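You operate a simulated robot arm through the tools that you are given. There is no shell and no other tool.

You are at the controls of a simulated robot arm. One attempt, no reset.

TASK
Stand the blue piece in the grey block, foil its top edge and rub the foil smooth.
Fine: orange tool, then the black stick; both go back into their tubes.

It is judged by the outcome, as a careful person would: the job done as asked, and still so three seconds after it is handed in. It fails if anything else is knocked over, pushed out of place, dropped, spilled or broken.

THE ROBOT
A 7-joint arm with a two-finger parallel gripper, fixed in place. Base frame: the origin is at the foot of the arm, x ahead of it, y to its left, z up; the work surface is at about z = 840. Units: mm, rad, N and s.
Its first joint turns from -2.897 to 2.897 rad. Payload 1.57 kg.
The TCP is the grasp point between the finger pads, 30 mm short of the fingertips. In the tool frame z runs along the fingers and y along their closing line. Largest opening 110 mm; finger width 24, thickness 12; the body of the gripper, 48 by 112 mm, starts 78 mm behind the TCP.
Orientation is that of the tool frame in the base frame, as a unit quaternion [x, y, z, w]. With the fingers straight down and closing along the base's y, the tool's x points along the base's -x, its y along +y and its z along -z.

THE INTERFACE
- The arm moves only by the tool step_arm. Its argument "targets" is a list of rows, each an object of numbers (a shift or turn left out is 0, a gripper value left out holds the last): "x", "y", "z": the shift along the tool's x, y, z in units of 300 mm (1.0 is 300 mm); "wx", "wy", "wz": the turn, a rotation vector about the tool's x, y, z in units of 60 degrees (1.0 is 60 degrees); "grip": the closure in counts, from 0 (fully open) to 255 (shut). In form: [{"x": .., "y": .., "z": .., "wx": .., "wy": .., "wz": .., "grip": ..}, ...]. A call has 1 to 20 rows; each row is the pose to reach, as a shift and turn from the pose commanded when the call began, along the tool's axes at that moment. A call with a number of a shift or a turn outside -1 to 1 is refused whole. A row lasts 0.2 s, in which the tool goes at most 50 mm and 0.15 rad; a call with a longer step from one row to the next is refused whole, and so is a gripper value outside its range. Where a pose cannot be reached the arm comes as near as it can. A force on the tool above 60 N (or 10 N above the force at the start of the call, whichever is more), or a blocked arm, ends the call early, and 0.2 s more pass. Each finger travels about 108 mm/s and halts on what it meets, pressing with about 22 N; the grip force reading is that of the motor and also rises with nothing between the fingers. The clock runs only during rows and for 0.2 s after the last one: add rows that repeat a pose to give the fingers time. It gives the time, the measured TCP pose, the force on the tool (base axes), the opening and the grip force at its end, in the units of the frame above (readings bear some noise), with the torque about the TCP (base axes, N m) and any sound that the robot's microphone picked up.
- Cameras (640 x 400 px; columns grow to the right, rows downward): "scene" is fixed at [219.7, 650.3, 1640.2]; the picture's right is [-0.61, -0.79, 0.00], its down [-0.67, 0.51, -0.54] and it looks along [0.43, -0.33, -0.84] (base axes); focal length 311 px, centre (320, 200). "wrist" rides on the gripper at [70, 16, -141] in the tool frame; the picture's right is [-0.23, 0.97, 0.00], its down [-0.86, -0.20, -0.48] and it looks along [-0.47, -0.11, 0.88] (tool axes); focal length 222 px, centre (320, 200). There is no depth. A picture from a camera that has moved, and an enlarged one, comes with that camera's place and axes in the base frame and with its lens.
- camera(camera): a new picture of that camera. The clock stands still meanwhile.
- lift_body(by): slides the trunk up (or, below 0, down) by that many mm; the arm rides with it, the base frame stays. It gives what a move gives, with no picture.
- inspect(camera, box): a new picture of the part [left, top, right, bottom] of that camera's present view, enlarged. The clock stands still meanwhile.
- close_job(): hands the job in; it is judged then, once.

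Places have to be worked out from the pictures, the camera data and where the tool is seen. Open the gripper and draw the arm clear of the work before you hand the job in, unless the task says otherwise.

The tools are called after ">>>" by a JSON object that holds its "api" and its "payload". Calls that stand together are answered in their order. step_arm: Moves the arm, as the interface text tells. Its arguments: {"type":"object","properties":{"targets":{"type":"array"}},"required":["targets"]} The other tools are called the same way: lift_body (by) slides the trunk up or down; camera (camera) takes a picture; inspect (camera, box) takes an enlarged picture of a part of a camera's view; close_job () hands the job in.

At the start:

```text
time_s: 0.0
position: [354.0, 354.0, 1283.0]
tool_rot: [-0.001, 1.0, -0.011, -0.001]
wrist_force: [-0.5, -0.2, 0.0]
moment: [0.01, 0.02, 0.05]
gripper_width: 110.0
finger_force: 0.1
trunk travel left (down, up): [-525.0, 85.0]
```

scene: 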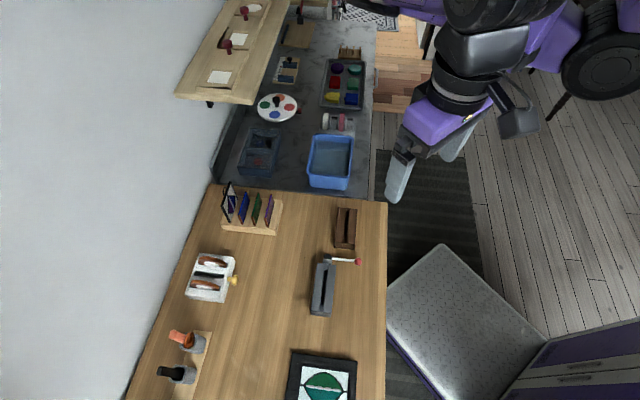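
wrist: 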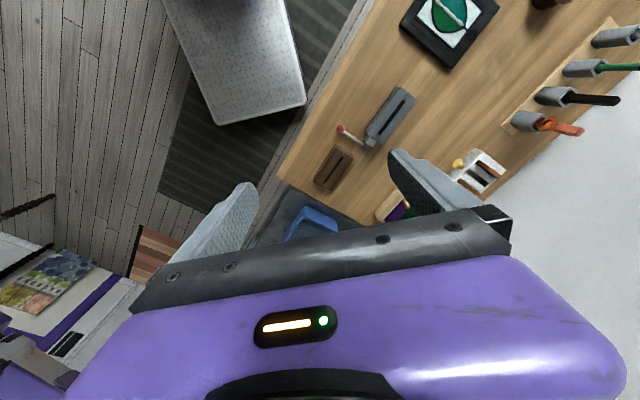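

I'll begin by looking closer at the rack of coloured pieces, the grey block, the foil device and the tool tubes.

>>> {"api": "inspect", "payload": {"camera": "scene", "box": [200, 170, 300, 240]}}

>>> {"api": "inspect", "payload": {"camera": "scene", "box": [290, 190, 390, 330]}}

>>> {"api": "inspect", "payload": {"camera": "scene", "box": [130, 240, 260, 400]}}

>>> {"api": "inspect", "payload": {"camera": "wrist", "box": [280, 0, 640, 220]}}

```text
5.71 times, centred on (250, 205) of scene
camera zoom: at [219.7, 650.3, 1640.2], right [-0.61, -0.79, 0.0], down [-0.67, 0.51, -0.54], along [0.43, -0.33, -0.84], focal length 1780 px, centre (720, 171)
```

zoom: 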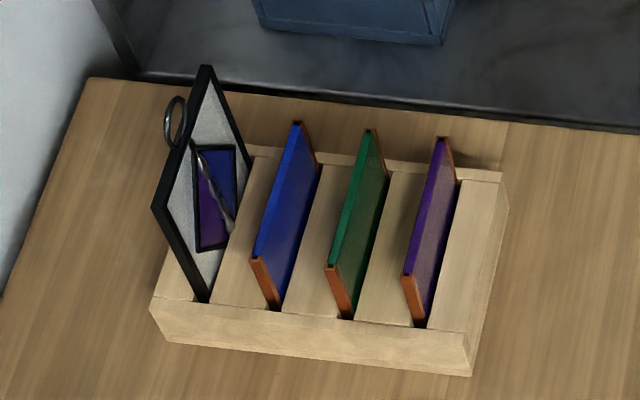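

```text
2.86 times, centred on (340, 260) of scene
camera zoom: at [219.7, 650.3, 1640.2], right [-0.61, -0.79, 0.0], down [-0.67, 0.51, -0.54], along [0.43, -0.33, -0.84], focal length 890 px, centre (263, 29)
```

zoom: 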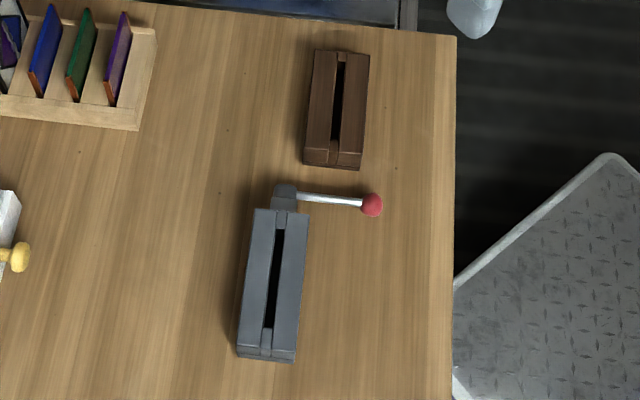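

```text
2.50 times, centred on (195, 320) of scene
camera zoom: at [219.7, 650.3, 1640.2], right [-0.61, -0.79, 0.0], down [-0.67, 0.51, -0.54], along [0.43, -0.33, -0.84], focal length 779 px, centre (632, -100)
```

zoom: 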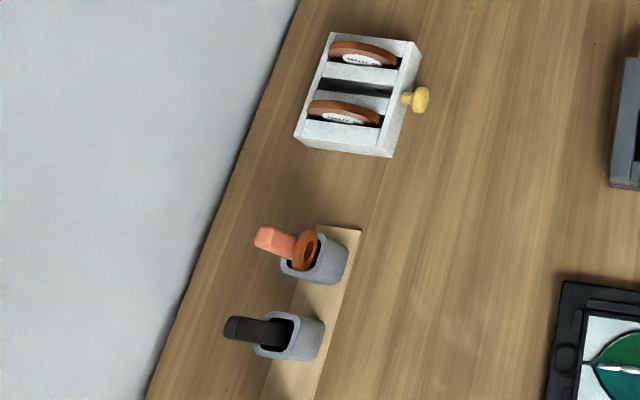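

```text
1.78 times, centred on (460, 110) of wrist
camera zoom: at [282.8, 374.1, 1423.8], right [0.23, 0.97, -0.02], down [0.86, -0.19, 0.48], along [0.46, -0.13, -0.88], focal length 395 px, centre (71, 360)
```

zoom: 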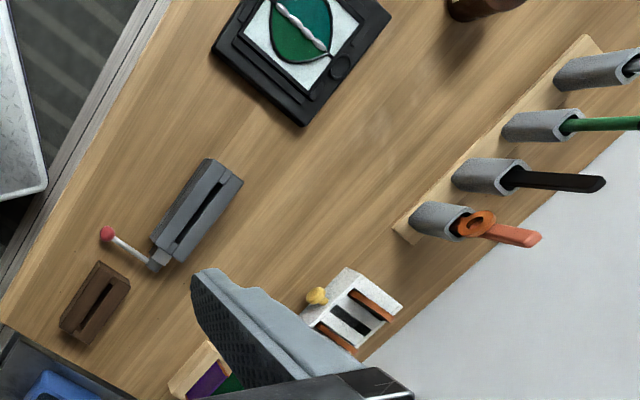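

The scene picture shows the blue piece standing in a wooden rack at roughly (706, 542), and the grey vise-like block with a red-knobbed lever at about (397, 507). The orange and black tools stand in tubes near (487, 805) and (437, 851). I'll move the wrist camera closer for better measurements, staying high.

>>> {"api": "step_arm", "payload": {"targets": [{"x": -0.04, "y": 0.1, "z": 0.045, "grip": 0}, {"x": -0.08, "y": 0.2, "z": 0.09}, {"x": -0.125, "y": 0.31, "z": 0.14}, {"x": -0.17, "y": 0.41, "z": 0.185}, {"x": -0.21, "y": 0.52, "z": 0.23}, {"x": -0.253, "y": 0.62, "z": 0.277}, {"x": -0.253, "y": 0.62, "z": 0.277}]}}

>>> {"api": "camera", "payload": {"camera": "wrist"}}

```text
time_s: 1.6
position: [431.3, 537.4, 1195.9]
tool_rot: [0.0, 1.0, -0.012, -0.001]
wrist_force: [-0.1, 0.0, -0.2]
moment: [-0.03, 0.0, -0.01]
gripper_width: 109.8
finger_force: 0.1
trunk travel left (down, up): [-525.0, 85.0]
```

```text
taken
camera wrist: at [359.9, 558.4, 1336.2], right [0.23, 0.97, -0.02], down [0.86, -0.19, 0.48], along [0.46, -0.13, -0.88], focal length 222 px, centre (320, 200)
```

wrist: 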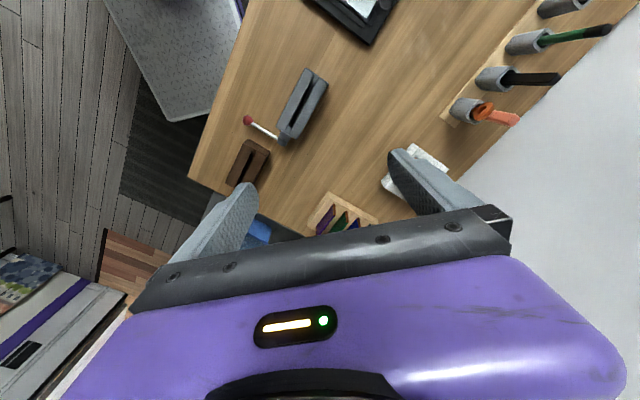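

The block, lever, rack and tubes are all in view now. I'll enlarge each of them for detail.

>>> {"api": "inspect", "payload": {"camera": "wrist", "box": [220, 50, 340, 200]}}

>>> {"api": "inspect", "payload": {"camera": "wrist", "box": [430, 0, 640, 140]}}

>>> {"api": "inspect", "payload": {"camera": "wrist", "box": [290, 130, 460, 240]}}

>>> {"api": "inspect", "payload": {"camera": "scene", "box": [300, 245, 370, 325]}}

>>> {"api": "inspect", "payload": {"camera": "scene", "box": [150, 320, 220, 390]}}

```text
2.67 times, centred on (280, 125) of wrist
camera zoom: at [359.9, 558.4, 1336.2], right [0.23, 0.97, -0.02], down [0.86, -0.19, 0.48], along [0.46, -0.13, -0.88], focal length 592 px, centre (427, 400)
```

zoom: 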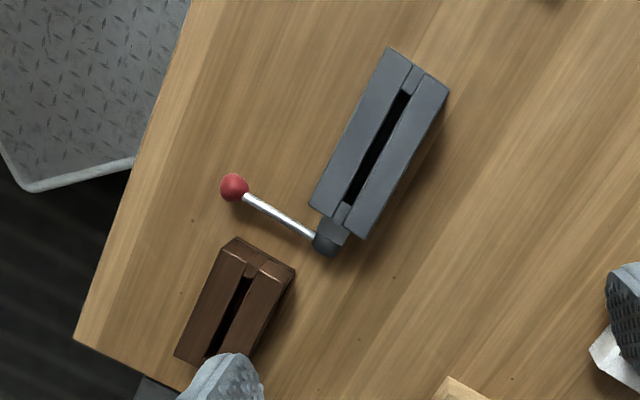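

```text
2.86 times, centred on (535, 70) of wrist
camera zoom: at [359.9, 558.4, 1336.2], right [0.23, 0.97, -0.02], down [0.86, -0.19, 0.48], along [0.46, -0.13, -0.88], focal length 635 px, centre (-294, 571)
```

zoom: 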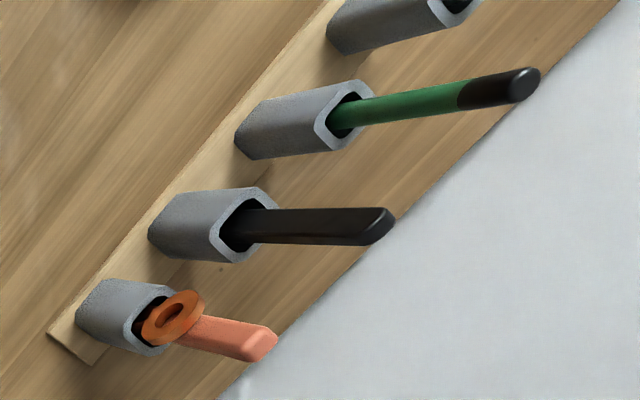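

```text
3.64 times, centred on (375, 185) of wrist
camera zoom: at [359.9, 558.4, 1336.2], right [0.23, 0.97, -0.02], down [0.86, -0.19, 0.48], along [0.46, -0.13, -0.88], focal length 808 px, centre (120, 254)
```

zoom: 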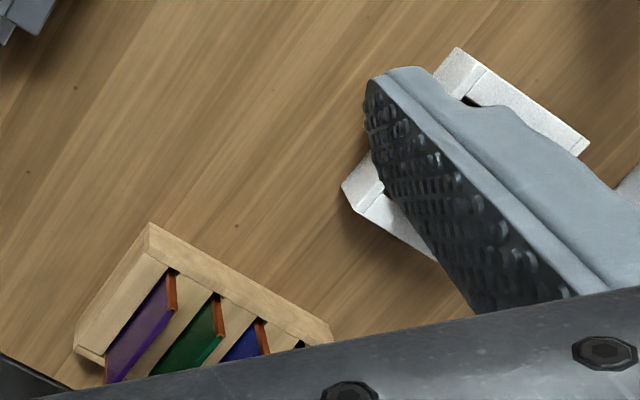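

```text
5.00 times, centred on (335, 285) of scene
camera zoom: at [219.7, 650.3, 1640.2], right [-0.61, -0.79, 0.0], down [-0.67, 0.51, -0.54], along [0.43, -0.33, -0.84], focal length 1557 px, centre (245, -225)
```

zoom: 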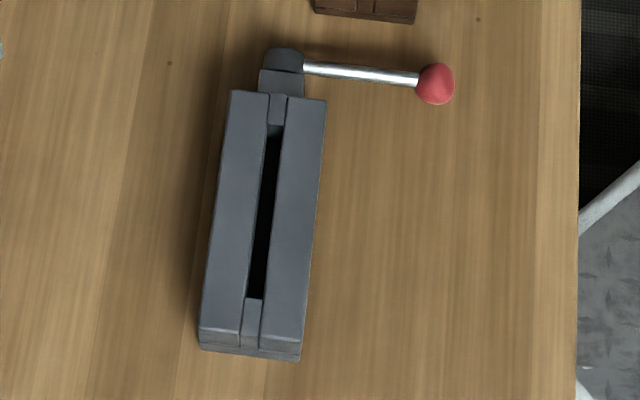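

```text
5.71 times, centred on (185, 355) of scene
camera zoom: at [219.7, 650.3, 1640.2], right [-0.61, -0.79, 0.0], down [-0.67, 0.51, -0.54], along [0.43, -0.33, -0.84], focal length 1780 px, centre (1091, -686)
```

zoom: 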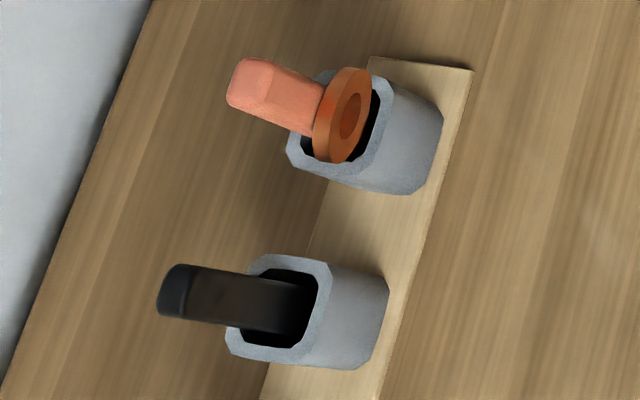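

The two views agree that the table's axes run at 45° to the base frame. The grey block's centre is about (394, 503), top at z≈903, slot along (-1, 1)/√2, and the lever sits at its near end. Next I'll turn the tool 45° and move closer to the rack.

>>> {"api": "step_arm", "payload": {"targets": [{"x": -0.093, "y": -0.021, "z": 0.032, "wx": -0.003, "wy": -0.001, "wz": -0.107}, {"x": -0.186, "y": -0.042, "z": 0.064, "wx": -0.006, "wy": -0.003, "wz": -0.214}, {"x": -0.279, "y": -0.064, "z": 0.096, "wx": -0.009, "wy": -0.004, "wz": -0.321}, {"x": -0.371, "y": -0.085, "z": 0.127, "wx": -0.012, "wy": -0.005, "wz": -0.429}, {"x": -0.464, "y": -0.106, "z": 0.159, "wx": -0.0155, "wy": -0.0065, "wz": -0.536}, {"x": -0.557, "y": -0.128, "z": 0.191, "wx": -0.0186, "wy": -0.008, "wz": -0.643}, {"x": -0.65, "y": -0.149, "z": 0.223, "wx": -0.0217, "wy": -0.009, "wz": -0.75}, {"x": -0.65, "y": -0.149, "z": 0.223, "wx": -0.0217, "wy": -0.009, "wz": -0.75}]}}

>>> {"api": "camera", "payload": {"camera": "wrist"}}

>>> {"api": "camera", "payload": {"camera": "scene"}}

```text
time_s: 3.4
position: [622.1, 492.4, 1128.8]
tool_rot: [-0.384, 0.923, 0.001, 0.0]
wrist_force: [-0.8, 0.7, -0.4]
moment: [-0.02, 0.0, -0.03]
gripper_width: 110.1
finger_force: 0.0
trunk travel left (down, up): [-525.0, 85.0]
```

```text
taken
camera wrist: at [561.9, 455.5, 1270.7], right [-0.53, 0.85, 0.0], down [0.75, 0.46, 0.48], along [0.4, 0.25, -0.88], focal length 222 px, centre (320, 200)
```

wrist: 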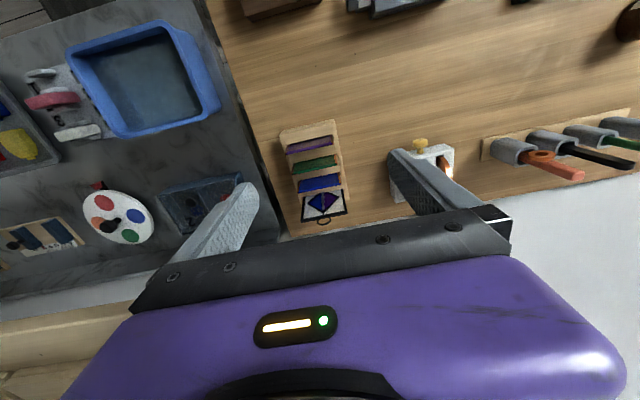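

```text
taken
```

scene: 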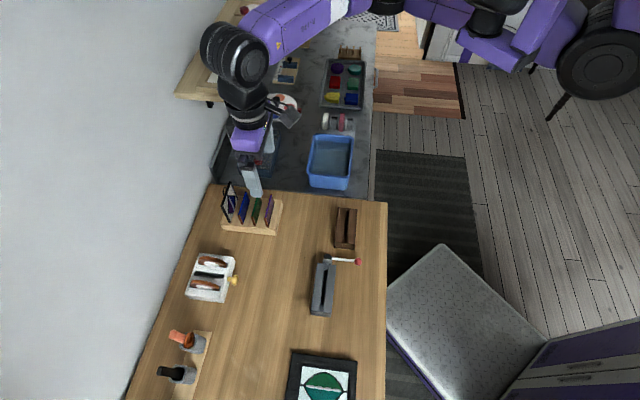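

The new view shows the plates run along (-1, 1)/√2, the same direction as the block's slot. They are stacked outward toward the wall in the order purple, green, blue, framed panel. I'll enlarge the rack for measurements.

>>> {"api": "inspect", "payload": {"camera": "wrist", "box": [265, 105, 375, 235]}}

>>> {"api": "inspect", "payload": {"camera": "scene", "box": [215, 175, 290, 240]}}

>>> {"api": "inspect", "payload": {"camera": "wrist", "box": [480, 90, 640, 200]}}

```text
3.08 times, centred on (320, 170) of wrist
camera zoom: at [561.9, 455.5, 1270.7], right [-0.53, 0.85, 0.0], down [0.75, 0.46, 0.48], along [0.4, 0.25, -0.88], focal length 684 px, centre (320, 292)
```

zoom: 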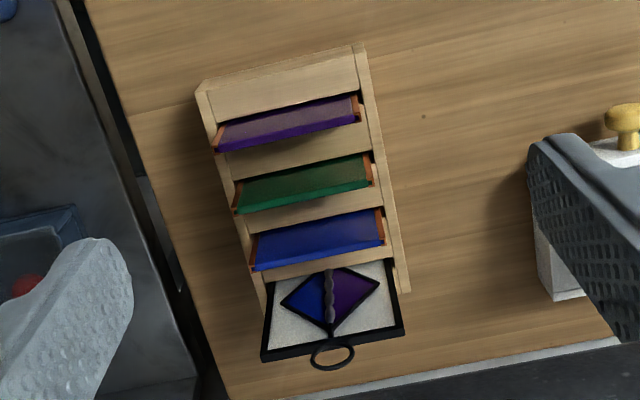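

```text
6.15 times, centred on (252, 208) of scene
camera zoom: at [219.7, 650.3, 1640.2], right [-0.61, -0.79, 0.0], down [-0.67, 0.51, -0.54], along [0.43, -0.33, -0.84], focal length 1916 px, centre (735, 154)
```

zoom: 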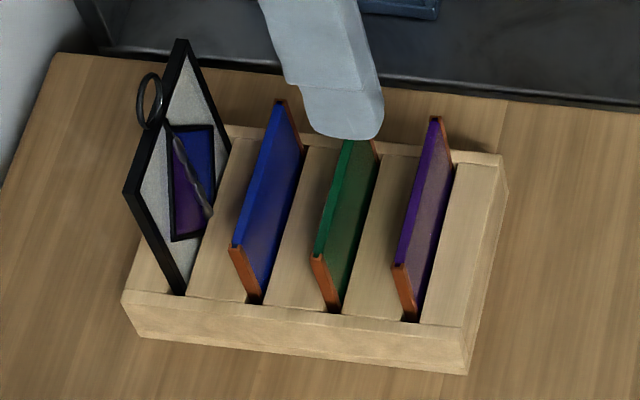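

```text
3.64 times, centred on (560, 145) of wrist
camera zoom: at [561.9, 455.5, 1270.7], right [-0.53, 0.85, 0.0], down [0.75, 0.46, 0.48], along [0.4, 0.25, -0.88], focal length 808 px, centre (-553, 400)
```

zoom: 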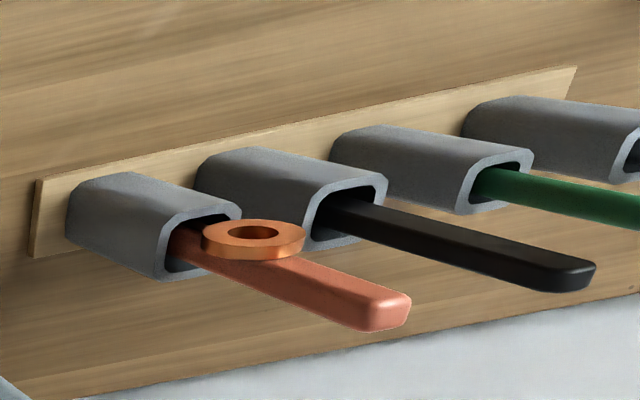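

The blue plate's top edge runs from about (728, 515) to (675, 569) at z≈930, and the rack top is near z 884. Before turning I'll check where the wall shelf is relative to the arm.

>>> {"api": "inspect", "payload": {"camera": "wrist", "box": [0, 200, 200, 400]}}

>>> {"api": "inspect", "payload": {"camera": "scene", "box": [160, 0, 340, 120]}}

```text
2.00 times, centred on (100, 300) of wrist
camera zoom: at [561.9, 455.5, 1270.7], right [-0.53, 0.85, 0.0], down [0.75, 0.46, 0.48], along [0.4, 0.25, -0.88], focal length 444 px, centre (760, 0)
```

zoom: 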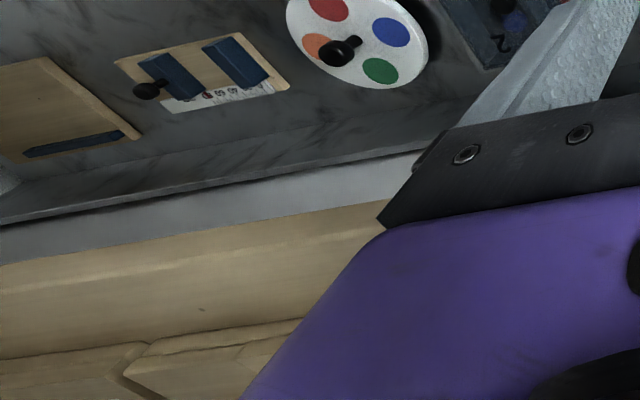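

```text
3.33 times, centred on (250, 60) of scene
camera zoom: at [219.7, 650.3, 1640.2], right [-0.61, -0.79, 0.0], down [-0.67, 0.51, -0.54], along [0.43, -0.33, -0.84], focal length 1038 px, centre (553, 667)
```

zoom: 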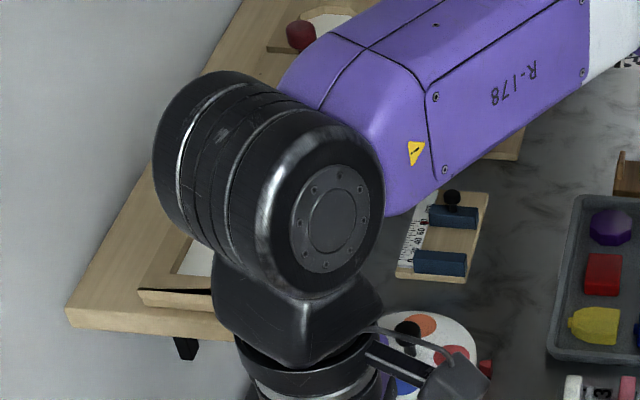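

The shelf's front bottom edge comes out at z≈1124, v≈866, and its near end at u≈-287, where u and v are the table axes along (-1, 1)/√2 and (1, 1)/√2. That is clear of the rack at u≈-113. I'll turn the hand so the fingers close across the plates, in two 45° steps.

>>> {"api": "step_arm", "payload": {"targets": [{"x": -0.025, "y": -0.005, "z": 0.013, "wz": 0.125}, {"x": -0.05, "y": -0.01, "z": 0.027, "wz": 0.25}, {"x": -0.075, "y": -0.015, "z": 0.04, "wz": 0.375}, {"x": -0.1, "y": -0.02, "z": 0.053, "wz": 0.5}, {"x": -0.125, "y": -0.025, "z": 0.067, "wz": 0.625}, {"x": -0.15, "y": -0.03, "z": 0.08, "wz": 0.75}, {"x": -0.15, "y": -0.03, "z": 0.08, "wz": 0.75}]}}

>>> {"api": "step_arm", "payload": {"targets": [{"wz": 0.125}, {"wz": 0.25}, {"wz": 0.375}, {"wz": 0.5}, {"wz": 0.625}, {"wz": 0.75}, {"wz": 0.75}]}}

>>> {"api": "camera", "payload": {"camera": "wrist"}}

>>> {"api": "camera", "payload": {"camera": "scene"}}

```text
time_s: 5.0
position: [662.3, 518.0, 1104.5]
tool_rot: [0.001, 1.0, 0.0, -0.001]
wrist_force: [0.2, -0.5, 0.7]
moment: [0.0, -0.01, 0.03]
gripper_width: 110.1
finger_force: 0.1
trunk travel left (down, up): [-525.0, 85.0]
```

```text
time_s: 6.6
position: [661.5, 516.9, 1105.3]
tool_rot: [0.383, 0.924, 0.0, -0.001]
wrist_force: [0.5, 0.1, 0.0]
moment: [0.01, -0.04, -0.01]
gripper_width: 109.9
finger_force: 0.0
trunk travel left (down, up): [-525.0, 85.0]
```

```text
taken
camera wrist: at [623.6, 579.4, 1246.4], right [0.85, 0.53, 0.0], down [0.46, -0.75, 0.48], along [0.25, -0.41, -0.88], focal length 222 px, centre (320, 200)
```

wrist: 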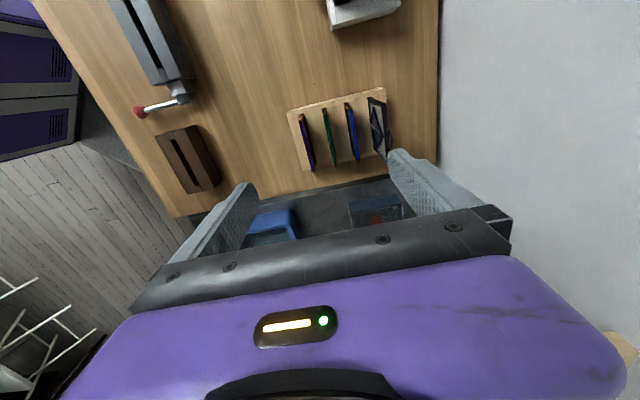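

```text
taken
```

scene: 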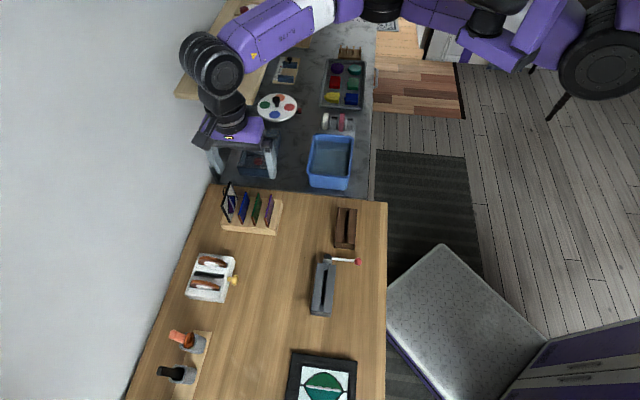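

The hand is now squared to the plates. I'll enlarge the rack and the block's lever from this new angle.

>>> {"api": "inspect", "payload": {"camera": "wrist", "box": [280, 75, 410, 185]}}

>>> {"api": "inspect", "payload": {"camera": "wrist", "box": [100, 0, 230, 200]}}

```text
3.64 times, centred on (345, 130) of wrist
camera zoom: at [623.6, 579.4, 1246.4], right [0.85, 0.53, 0.0], down [0.46, -0.75, 0.48], along [0.25, -0.41, -0.88], focal length 808 px, centre (229, 454)
```

zoom: 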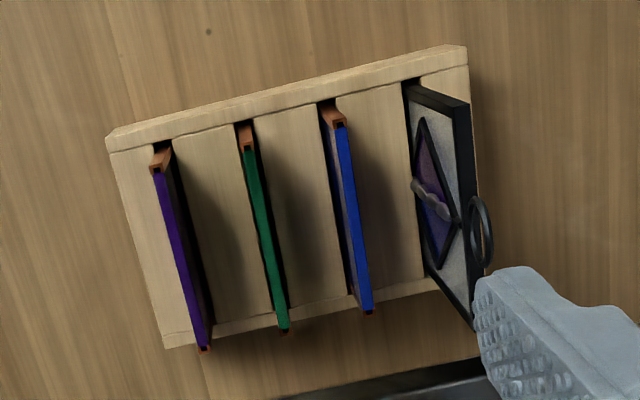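

```text
2.00 times, centred on (165, 100) of wrist
camera zoom: at [623.6, 579.4, 1246.4], right [0.85, 0.53, 0.0], down [0.46, -0.75, 0.48], along [0.25, -0.41, -0.88], focal length 444 px, centre (630, 400)
```

zoom: 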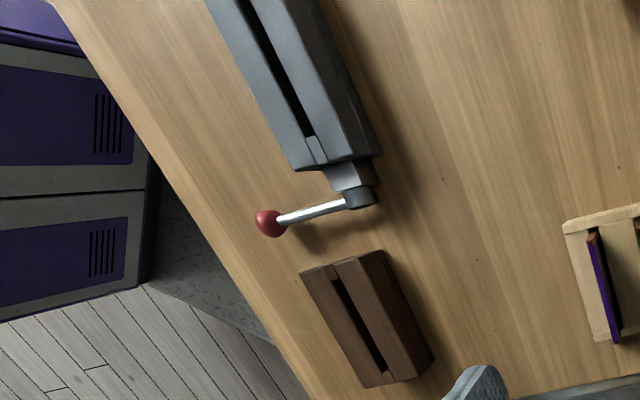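

Both views put the blue top edge at v≈880.5, u from -147 to -75, with the green plate about 33 mm away and the frame about 36 mm away. I'll narrow the fingers to 20 mm and hover directly over the plate at z≈1010.

>>> {"api": "step_arm", "payload": {"targets": [{"x": -0.01, "y": 0.053, "z": 0.04, "grip": 209}, {"x": -0.02, "y": 0.106, "z": 0.08}, {"x": -0.031, "y": 0.158, "z": 0.12}, {"x": -0.031, "y": 0.158, "z": 0.2}, {"x": -0.031, "y": 0.158, "z": 0.28}, {"x": -0.031, "y": 0.158, "z": 0.318}, {"x": -0.031, "y": 0.158, "z": 0.318}, {"x": -0.031, "y": 0.158, "z": 0.318}]}}

>>> {"api": "camera", "payload": {"camera": "wrist"}}

>>> {"api": "inspect", "payload": {"camera": "scene", "box": [180, 100, 310, 240]}}

```text
time_s: 8.4
position: [700.9, 545.7, 1010.1]
tool_rot: [0.382, 0.924, 0.001, -0.001]
wrist_force: [0.0, 0.4, 0.5]
moment: [-0.02, 0.0, -0.01]
gripper_width: 19.6
finger_force: 0.0
trunk travel left (down, up): [-525.0, 85.0]
```

```text
taken
camera wrist: at [662.9, 606.4, 1151.1], right [0.85, 0.53, 0.0], down [0.47, -0.75, 0.48], along [0.25, -0.41, -0.88], focal length 222 px, centre (320, 200)
```

wrist: 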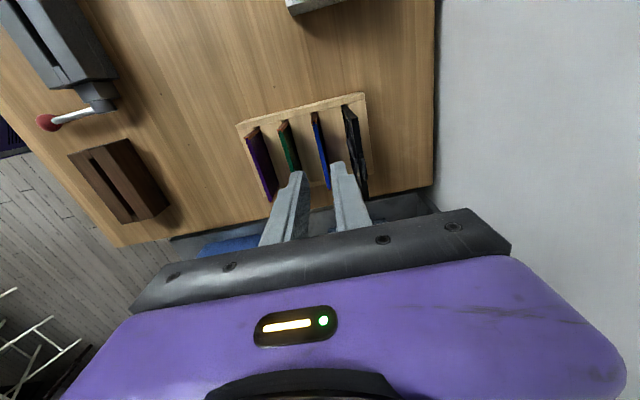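

```text
2.86 times, centred on (245, 170) of scene
camera zoom: at [219.7, 650.3, 1640.2], right [-0.61, -0.79, 0.0], down [-0.67, 0.51, -0.54], along [0.43, -0.33, -0.84], focal length 890 px, centre (534, 286)
```

zoom: 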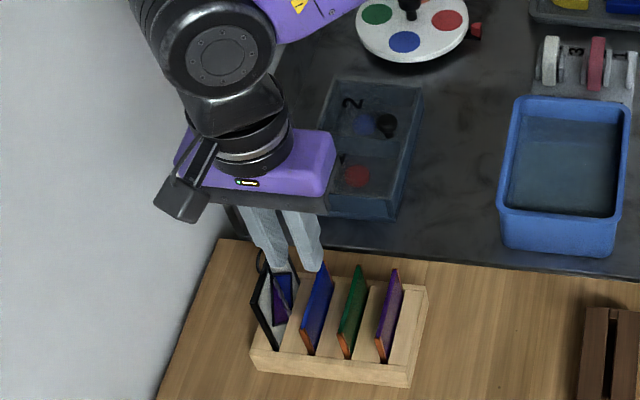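

I'm hovering over the plate at about (701, 546, 1010). I'll enlarge the fingertip area to check the alignment with the blue plate.

>>> {"api": "inspect", "payload": {"camera": "wrist", "box": [230, 85, 390, 215]}}

```text
3.08 times, centred on (310, 150) of wrist
camera zoom: at [662.9, 606.4, 1151.1], right [0.85, 0.53, 0.0], down [0.47, -0.75, 0.48], along [0.25, -0.41, -0.88], focal length 684 px, centre (351, 354)
```

zoom: 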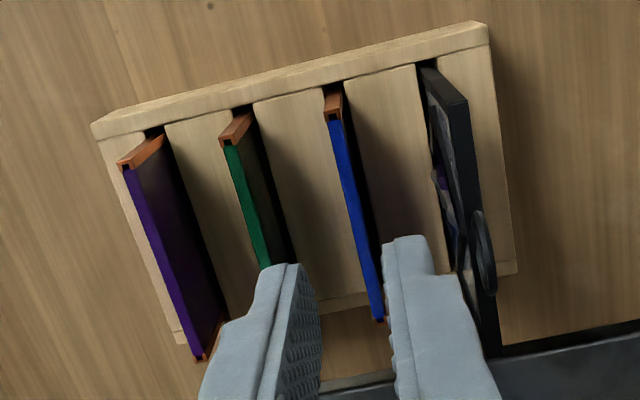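

The plate centreline sits about 1.5 mm further toward the wall than my fingers. I'll correct that, descend to z≈940 so the pads overlap the top ~18 mm of the plate, and then close.

>>> {"api": "step_arm", "payload": {"targets": [{"x": -0.004, "y": 0.005, "z": 0.03, "grip": 209}, {"x": -0.004, "y": 0.005, "z": 0.08}, {"x": -0.004, "y": 0.005, "z": 0.13}, {"x": -0.004, "y": 0.005, "z": 0.18}, {"x": -0.004, "y": 0.005, "z": 0.21}, {"x": -0.004, "y": 0.005, "z": 0.233}, {"x": -0.004, "y": 0.005, "z": 0.233}]}}

>>> {"api": "inspect", "payload": {"camera": "wrist", "box": [230, 85, 390, 215]}}

>>> {"api": "inspect", "payload": {"camera": "scene", "box": [200, 150, 300, 240]}}

```text
time_s: 10.0
position: [703.3, 543.9, 939.7]
tool_rot: [0.382, 0.924, 0.001, -0.002]
wrist_force: [-0.1, 0.0, 0.7]
moment: [0.0, 0.0, 0.0]
gripper_width: 19.9
finger_force: 0.1
trunk travel left (down, up): [-525.0, 85.0]
```

```text
3.08 times, centred on (310, 150) of wrist
camera zoom: at [665.4, 606.9, 1081.2], right [0.85, 0.53, 0.0], down [0.47, -0.75, 0.48], along [0.25, -0.41, -0.88], focal length 684 px, centre (351, 354)
```

zoom: 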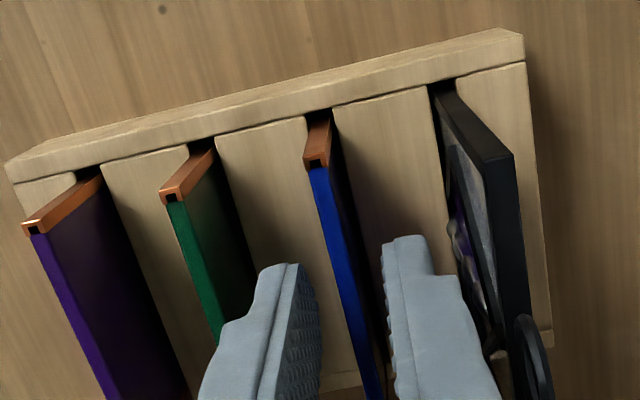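

```text
4.44 times, centred on (250, 195) of scene
camera zoom: at [219.7, 650.3, 1640.2], right [-0.61, -0.79, 0.0], down [-0.67, 0.51, -0.54], along [0.43, -0.33, -0.84], focal length 1384 px, centre (631, 222)
```

zoom: 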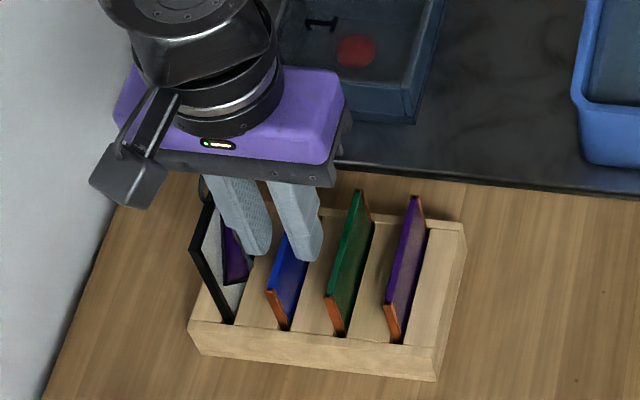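

The blue plate is centred between the fingers and the neighbours are clear. I'll close the gripper on it.

>>> {"api": "step_arm", "payload": {"targets": [{"grip": 255}, {"grip": 255}, {"grip": 255}, {"grip": 255}]}}

>>> {"api": "inspect", "payload": {"camera": "wrist", "box": [230, 85, 390, 215]}}

```text
time_s: 11.0
position: [705.8, 545.3, 940.3]
tool_rot: [0.381, 0.924, 0.0, -0.001]
wrist_force: [-0.4, 0.1, -0.4]
moment: [0.02, -0.01, -0.01]
gripper_width: 4.4
finger_force: 22.4
trunk travel left (down, up): [-525.0, 85.0]
```

```text
3.08 times, centred on (310, 150) of wrist
camera zoom: at [665.5, 606.9, 1081.5], right [0.85, 0.53, 0.0], down [0.47, -0.75, 0.48], along [0.25, -0.41, -0.88], focal length 684 px, centre (351, 354)
```

zoom: 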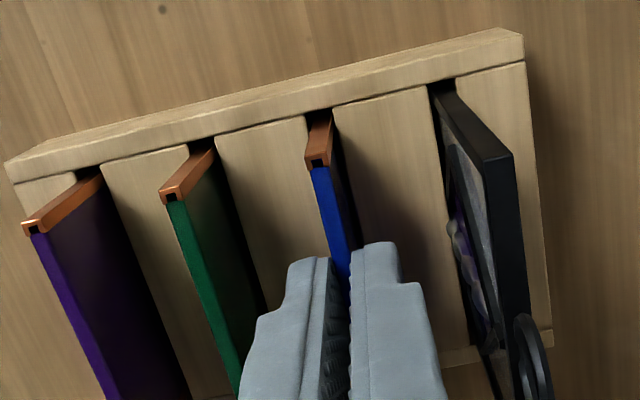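

The plate is gripped, with the pads 4.4 mm apart. I'll lift it straight up and look.

>>> {"api": "step_arm", "payload": {"targets": [{"z": -0.05, "grip": 255}, {"z": -0.13}, {"z": -0.22}, {"z": -0.31}, {"z": -0.38}, {"z": -0.38}]}}

>>> {"api": "inspect", "payload": {"camera": "wrist", "box": [200, 60, 420, 220]}}

>>> {"api": "inspect", "payload": {"camera": "scene", "box": [180, 100, 310, 240]}}

```text
time_s: 12.4
position: [704.6, 546.0, 1052.5]
tool_rot: [0.383, 0.924, 0.0, -0.001]
wrist_force: [0.0, -1.1, -1.0]
moment: [-0.01, 0.02, 0.0]
gripper_width: 4.1
finger_force: 22.0
trunk travel left (down, up): [-525.0, 85.0]
```

```text
2.50 times, centred on (310, 140) of wrist
camera zoom: at [665.2, 606.5, 1194.8], right [0.85, 0.53, 0.0], down [0.47, -0.75, 0.48], along [0.25, -0.41, -0.88], focal length 555 px, centre (345, 350)
```

zoom: 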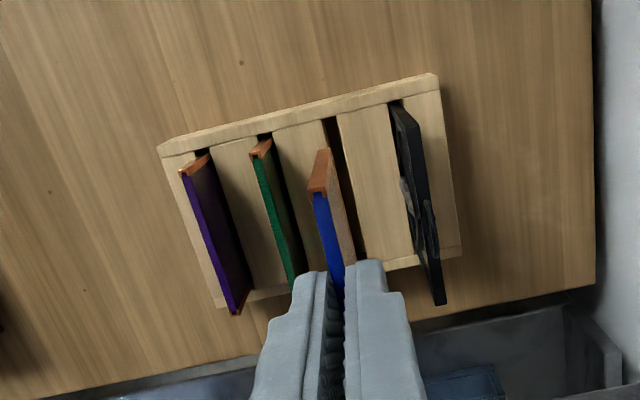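

```text
2.86 times, centred on (245, 170) of scene
camera zoom: at [219.7, 650.3, 1640.2], right [-0.61, -0.79, 0.0], down [-0.67, 0.51, -0.54], along [0.43, -0.33, -0.84], focal length 890 px, centre (534, 286)
```

zoom: 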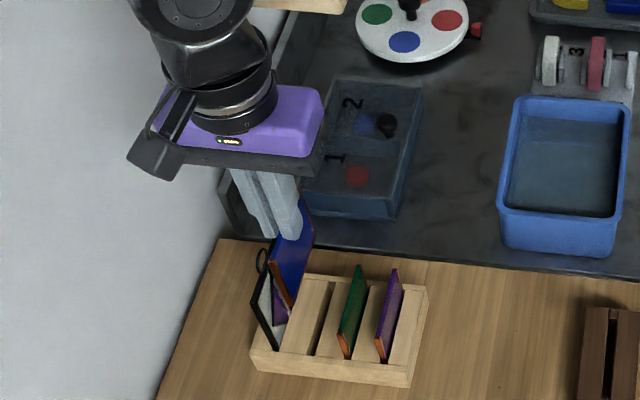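

The plate came out cleanly; it is about 78 mm tall and its bottom sits about 88 mm below the TCP. I'll carry it over the grey block at this height.

>>> {"api": "step_arm", "payload": {"targets": [{"x": 0.07, "y": -0.09, "grip": 255}, {"x": 0.14, "y": -0.18}, {"x": 0.21, "y": -0.271}, {"x": 0.28, "y": -0.361}, {"x": 0.35, "y": -0.452}, {"x": 0.42, "y": -0.542}, {"x": 0.49, "y": -0.632}, {"x": 0.56, "y": -0.723}, {"x": 0.629, "y": -0.813}, {"x": 0.629, "y": -0.813}, {"x": 0.629, "y": -0.813}]}}

>>> {"api": "camera", "payload": {"camera": "wrist"}}

>>> {"api": "inspect", "payload": {"camera": "scene", "box": [270, 180, 400, 330]}}

```text
time_s: 14.8
position: [397.4, 503.5, 1053.4]
tool_rot: [0.382, 0.924, 0.0, -0.001]
wrist_force: [-0.4, 0.0, -0.8]
moment: [0.01, 0.0, -0.01]
gripper_width: 4.0
finger_force: 21.8
trunk travel left (down, up): [-525.0, 85.0]
```

```text
taken
camera wrist: at [359.1, 565.0, 1194.9], right [0.85, 0.53, 0.0], down [0.47, -0.75, 0.48], along [0.25, -0.41, -0.88], focal length 222 px, centre (320, 200)
```

wrist: 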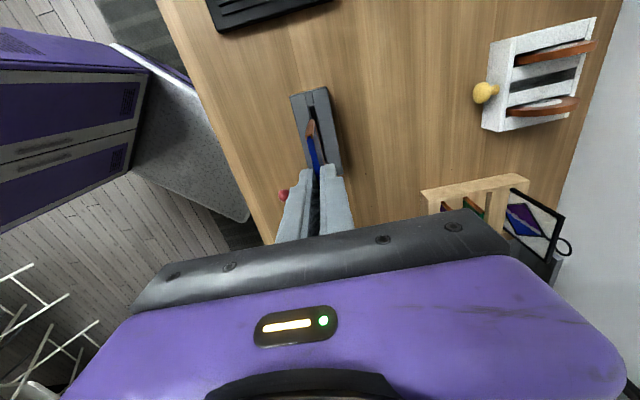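

```text
2.67 times, centred on (335, 255) of scene
camera zoom: at [219.7, 650.3, 1640.2], right [-0.61, -0.79, 0.0], down [-0.67, 0.51, -0.54], along [0.43, -0.33, -0.84], focal length 830 px, centre (280, 53)
```

zoom: 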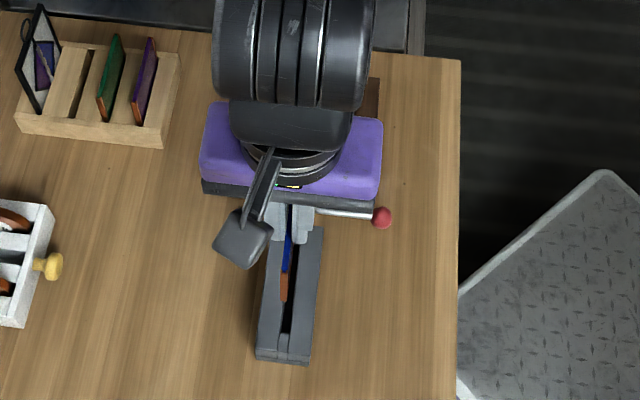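

>>> {"api": "inspect", "payload": {"camera": "wrist", "box": [260, 80, 380, 200]}}

>>> {"api": "inspect", "payload": {"camera": "scene", "box": [345, 270, 349, 274]}}

```text
3.33 times, centred on (320, 140) of wrist
camera zoom: at [359.1, 565.0, 1194.9], right [0.85, 0.53, 0.0], down [0.47, -0.75, 0.48], along [0.25, -0.41, -0.88], focal length 740 px, centre (320, 400)
```

zoom: 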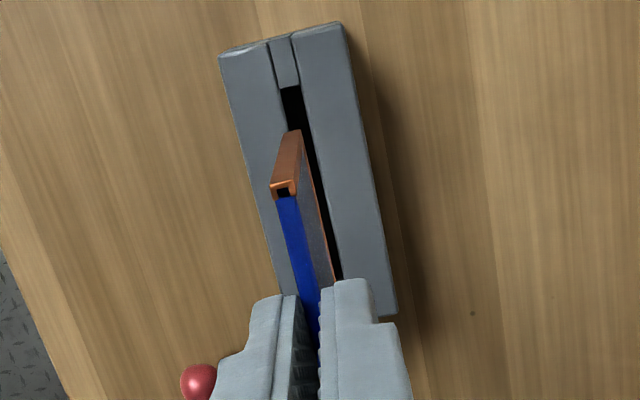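

```text
16.00 times, centred on (347, 272) of scene
camera zoom: at [219.7, 650.3, 1640.2], right [-0.61, -0.79, 0.0], down [-0.67, 0.51, -0.54], along [0.43, -0.33, -0.84], focal length 4983 px, centre (-112, -952)
```

zoom: 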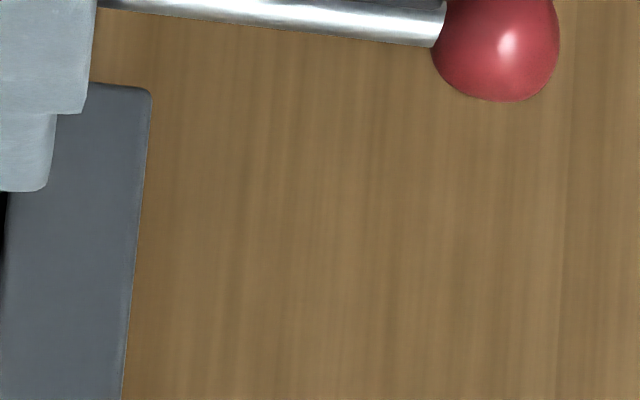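

I measure the slot centre at v≈636, u from 37 to 119, and the plate about 1.5–2 mm wall-ward and 2 mm short in u. I'll correct that and lower until the plate's bottom hovers about 12 mm above the block, then look again.

>>> {"api": "step_arm", "payload": {"targets": [{"x": 0.007, "y": -0.005, "z": 0.05, "grip": 255}, {"x": 0.007, "y": -0.005, "z": 0.1}, {"x": 0.007, "y": -0.005, "z": 0.15}, {"x": 0.007, "y": -0.005, "z": 0.167}, {"x": 0.007, "y": -0.005, "z": 0.167}]}}

>>> {"api": "inspect", "payload": {"camera": "wrist", "box": [280, 70, 360, 190]}}

>>> {"api": "inspect", "payload": {"camera": "scene", "box": [300, 240, 350, 320]}}

```text
time_s: 16.0
position: [395.6, 505.9, 1003.4]
tool_rot: [0.382, 0.924, 0.001, -0.001]
wrist_force: [0.3, -1.0, -0.5]
moment: [0.03, -0.01, 0.03]
gripper_width: 4.4
finger_force: 21.8
trunk travel left (down, up): [-525.0, 85.0]
```

```text
3.33 times, centred on (320, 130) of wrist
camera zoom: at [357.0, 567.3, 1144.6], right [0.85, 0.53, 0.0], down [0.47, -0.75, 0.48], along [0.25, -0.41, -0.88], focal length 740 px, centre (320, 433)
```

zoom: 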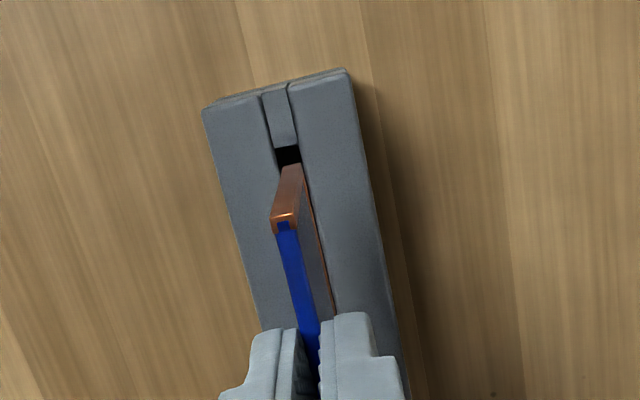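

```text
5.00 times, centred on (325, 280) of scene
camera zoom: at [219.7, 650.3, 1640.2], right [-0.61, -0.79, 0.0], down [-0.67, 0.51, -0.54], along [0.43, -0.33, -0.84], focal length 1557 px, centre (295, -200)
```

zoom: 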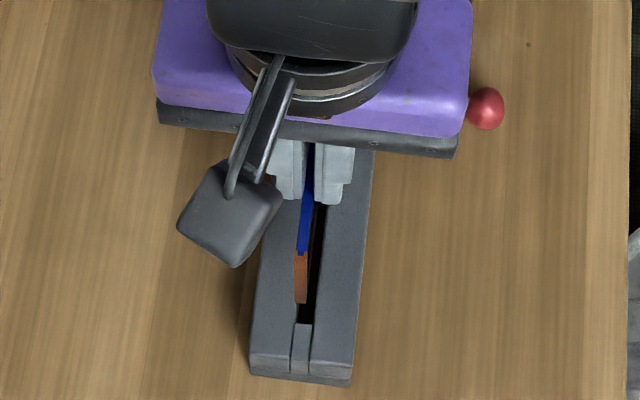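

I'll zoom in tighter on where the plate's lower end meets the slot.

>>> {"api": "inspect", "payload": {"camera": "wrist", "box": [295, 95, 335, 170]}}

>>> {"api": "inspect", "payload": {"camera": "scene", "box": [312, 275, 342, 320]}}

```text
5.33 times, centred on (315, 132) of wrist
camera zoom: at [357.0, 567.3, 1144.6], right [0.85, 0.53, 0.0], down [0.47, -0.75, 0.48], along [0.25, -0.41, -0.88], focal length 1185 px, centre (347, 560)
```

zoom: 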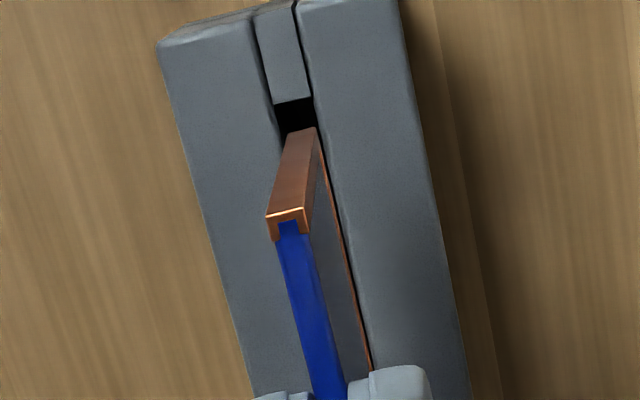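

```text
8.89 times, centred on (327, 298) of scene
camera zoom: at [219.7, 650.3, 1640.2], right [-0.61, -0.79, 0.0], down [-0.67, 0.51, -0.54], along [0.43, -0.33, -0.84], focal length 2768 px, centre (258, -667)
```

zoom: 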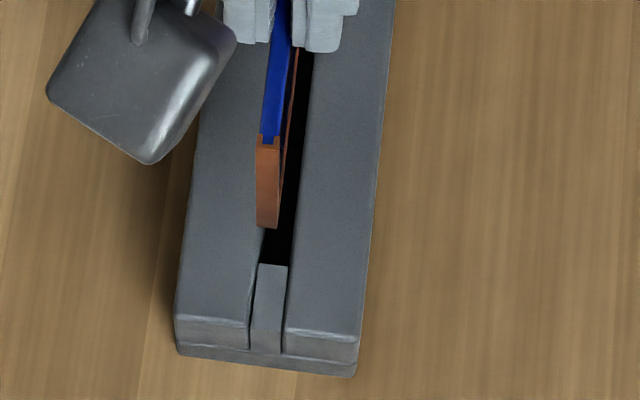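

Both views say the plate is still about 1.8 mm wall-ward of the slot centre. I'll shift by that amount, then lower the plate's bottom about 8 mm into the slot and check the force.

>>> {"api": "step_arm", "payload": {"targets": [{"x": -0.003, "y": -0.006, "grip": 255}, {"x": -0.003, "y": -0.006}, {"x": -0.003, "y": -0.006, "z": 0.02}, {"x": -0.003, "y": -0.006, "z": 0.035}, {"x": -0.003, "y": -0.006, "z": 0.05}, {"x": -0.003, "y": -0.006, "z": 0.065}, {"x": -0.003, "y": -0.006, "z": 0.065}]}}

>>> {"api": "inspect", "payload": {"camera": "wrist", "box": [295, 85, 335, 170]}}

>>> {"api": "inspect", "payload": {"camera": "scene", "box": [312, 275, 342, 320]}}

```text
time_s: 17.6
position: [394.0, 504.5, 983.7]
tool_rot: [0.382, 0.924, 0.0, -0.001]
wrist_force: [0.6, 0.7, 0.4]
moment: [0.0, 0.02, 0.01]
gripper_width: 4.1
finger_force: 21.8
trunk travel left (down, up): [-525.0, 85.0]
```

```text
4.71 times, centred on (315, 128) of wrist
camera zoom: at [356.1, 565.7, 1126.2], right [0.85, 0.53, 0.0], down [0.47, -0.75, 0.48], along [0.25, -0.41, -0.88], focal length 1045 px, centre (344, 541)
```

zoom: 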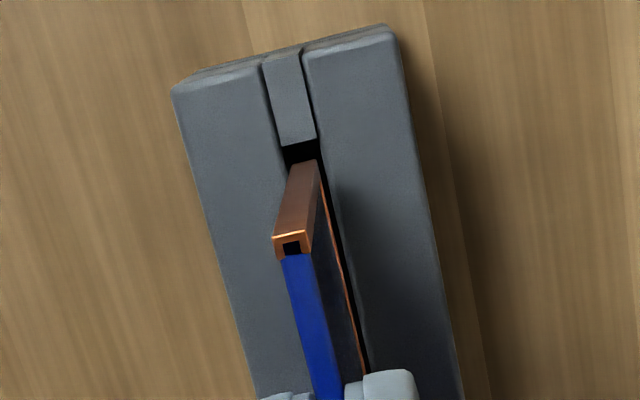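

```text
8.89 times, centred on (327, 298) of scene
camera zoom: at [219.7, 650.3, 1640.2], right [-0.61, -0.79, 0.0], down [-0.67, 0.51, -0.54], along [0.43, -0.33, -0.84], focal length 2768 px, centre (258, -667)
```

zoom: 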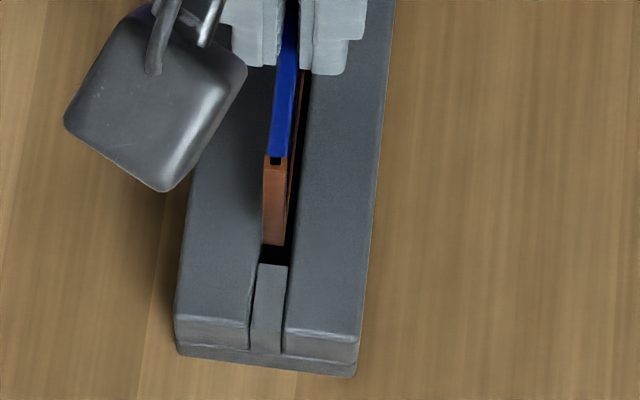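

There's no contact force and the plate now lines up with the slot. I'll lower it further in small increments and watch the force.

>>> {"api": "step_arm", "payload": {"targets": [{"z": 0.013, "grip": 255}, {"z": 0.027}, {"z": 0.04}, {"z": 0.05}, {"z": 0.05}]}}

>>> {"api": "inspect", "payload": {"camera": "wrist", "box": [295, 85, 335, 170]}}

>>> {"api": "inspect", "payload": {"camera": "scene", "box": [312, 275, 342, 320]}}

```text
time_s: 18.8
position: [394.1, 504.3, 969.2]
tool_rot: [0.382, 0.924, 0.001, -0.001]
wrist_force: [-0.1, -0.5, -0.2]
moment: [0.0, -0.03, 0.02]
gripper_width: 4.1
finger_force: 22.0
trunk travel left (down, up): [-525.0, 85.0]
```

```text
4.71 times, centred on (315, 128) of wrist
camera zoom: at [355.4, 565.4, 1111.3], right [0.85, 0.53, 0.0], down [0.47, -0.75, 0.48], along [0.25, -0.41, -0.88], focal length 1045 px, centre (344, 541)
```

zoom: 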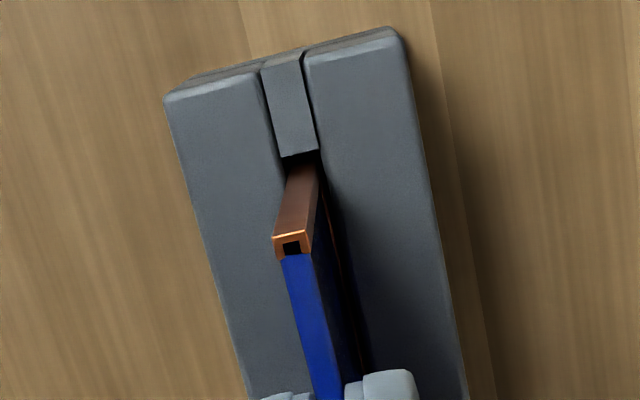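

```text
8.89 times, centred on (327, 298) of scene
camera zoom: at [219.7, 650.3, 1640.2], right [-0.61, -0.79, 0.0], down [-0.67, 0.51, -0.54], along [0.43, -0.33, -0.84], focal length 2768 px, centre (258, -667)
```

zoom: 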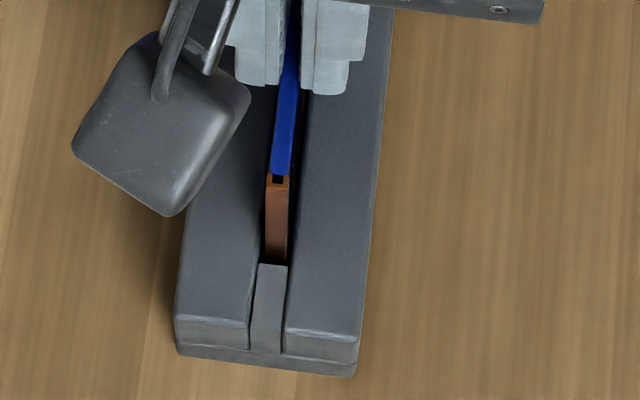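

The plate is inside the slot with no resistance, so I'll continue down in small steps until it seats.

>>> {"api": "step_arm", "payload": {"targets": [{"z": 0.01, "grip": 255}, {"z": 0.02}, {"z": 0.03}, {"z": 0.03}]}}

>>> {"api": "step_arm", "payload": {"targets": [{"z": 0.005, "grip": 255}, {"z": 0.01}, {"z": 0.015}, {"z": 0.015}]}}

>>> {"api": "inspect", "payload": {"camera": "wrist", "box": [295, 85, 335, 170]}}

```text
time_s: 19.8
position: [393.5, 504.8, 960.4]
tool_rot: [0.382, 0.924, 0.0, -0.001]
wrist_force: [-0.4, -0.8, -0.1]
moment: [0.03, -0.03, 0.0]
gripper_width: 4.3
finger_force: 21.9
trunk travel left (down, up): [-525.0, 85.0]
```

```text
time_s: 20.8
position: [394.0, 505.1, 955.7]
tool_rot: [0.382, 0.924, 0.0, -0.001]
wrist_force: [-0.4, -0.4, 0.0]
moment: [-0.05, -0.01, 0.0]
gripper_width: 4.3
finger_force: 22.6
trunk travel left (down, up): [-525.0, 85.0]
```

```text
4.71 times, centred on (315, 128) of wrist
camera zoom: at [355.2, 565.1, 1097.3], right [0.85, 0.53, 0.0], down [0.47, -0.75, 0.48], along [0.25, -0.41, -0.88], focal length 1045 px, centre (344, 541)
```

zoom: 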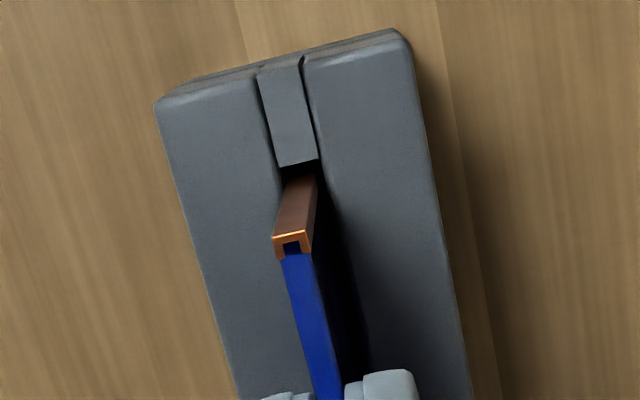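

Still no contact at TCP z≈956, so I'll keep lowering in small steps.

>>> {"api": "step_arm", "payload": {"targets": [{"z": 0.005, "grip": 255}, {"z": 0.01}, {"z": 0.015}, {"z": 0.02}, {"z": 0.02}]}}

>>> {"api": "step_arm", "payload": {"targets": [{"z": 0.005, "grip": 255}, {"z": 0.01}, {"z": 0.015}, {"z": 0.015}]}}

```text
time_s: 22.0
position: [392.9, 504.6, 950.0]
tool_rot: [0.381, 0.925, 0.001, 0.0]
wrist_force: [0.2, 0.1, -1.1]
moment: [0.01, 0.02, -0.02]
gripper_width: 4.1
finger_force: 21.7
trunk travel left (down, up): [-525.0, 85.0]
```

```text
time_s: 23.0
position: [393.3, 503.4, 945.4]
tool_rot: [0.382, 0.924, 0.001, -0.002]
wrist_force: [-1.1, 0.5, 16.4]
moment: [0.1, 0.09, -0.02]
gripper_width: 4.3
finger_force: 21.8
trunk travel left (down, up): [-525.0, 85.0]
```

The plate has seated: 16 N upward at TCP z≈945. I'll ease off slightly and look at the block and lever before releasing.

>>> {"api": "step_arm", "payload": {"targets": [{"z": -0.003, "grip": 255}, {"z": -0.003}]}}

>>> {"api": "camera", "payload": {"camera": "wrist"}}

>>> {"api": "inspect", "payload": {"camera": "scene", "box": [290, 230, 380, 325]}}

```text
time_s: 23.6
position: [393.8, 502.8, 944.7]
tool_rot: [0.382, 0.924, -0.001, -0.001]
wrist_force: [-1.2, 1.2, 3.1]
moment: [0.17, 0.22, -0.01]
gripper_width: 4.4
finger_force: 22.5
trunk travel left (down, up): [-525.0, 85.0]
```

```text
taken
camera wrist: at [356.1, 564.8, 1086.6], right [0.85, 0.53, 0.0], down [0.47, -0.74, 0.48], along [0.25, -0.41, -0.88], focal length 222 px, centre (320, 200)
```

wrist: 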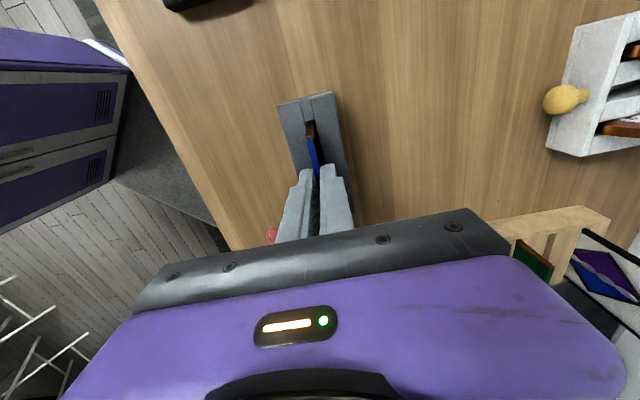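

```text
4.21 times, centred on (335, 278) of scene
camera zoom: at [219.7, 650.3, 1640.2], right [-0.61, -0.79, 0.0], down [-0.67, 0.51, -0.54], along [0.43, -0.33, -0.84], focal length 1311 px, centre (257, -126)
```

zoom: 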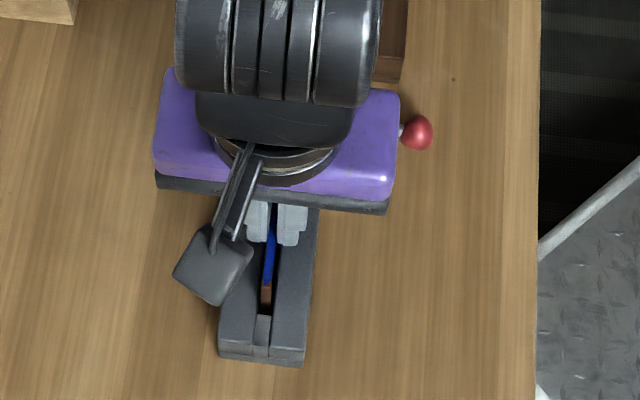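

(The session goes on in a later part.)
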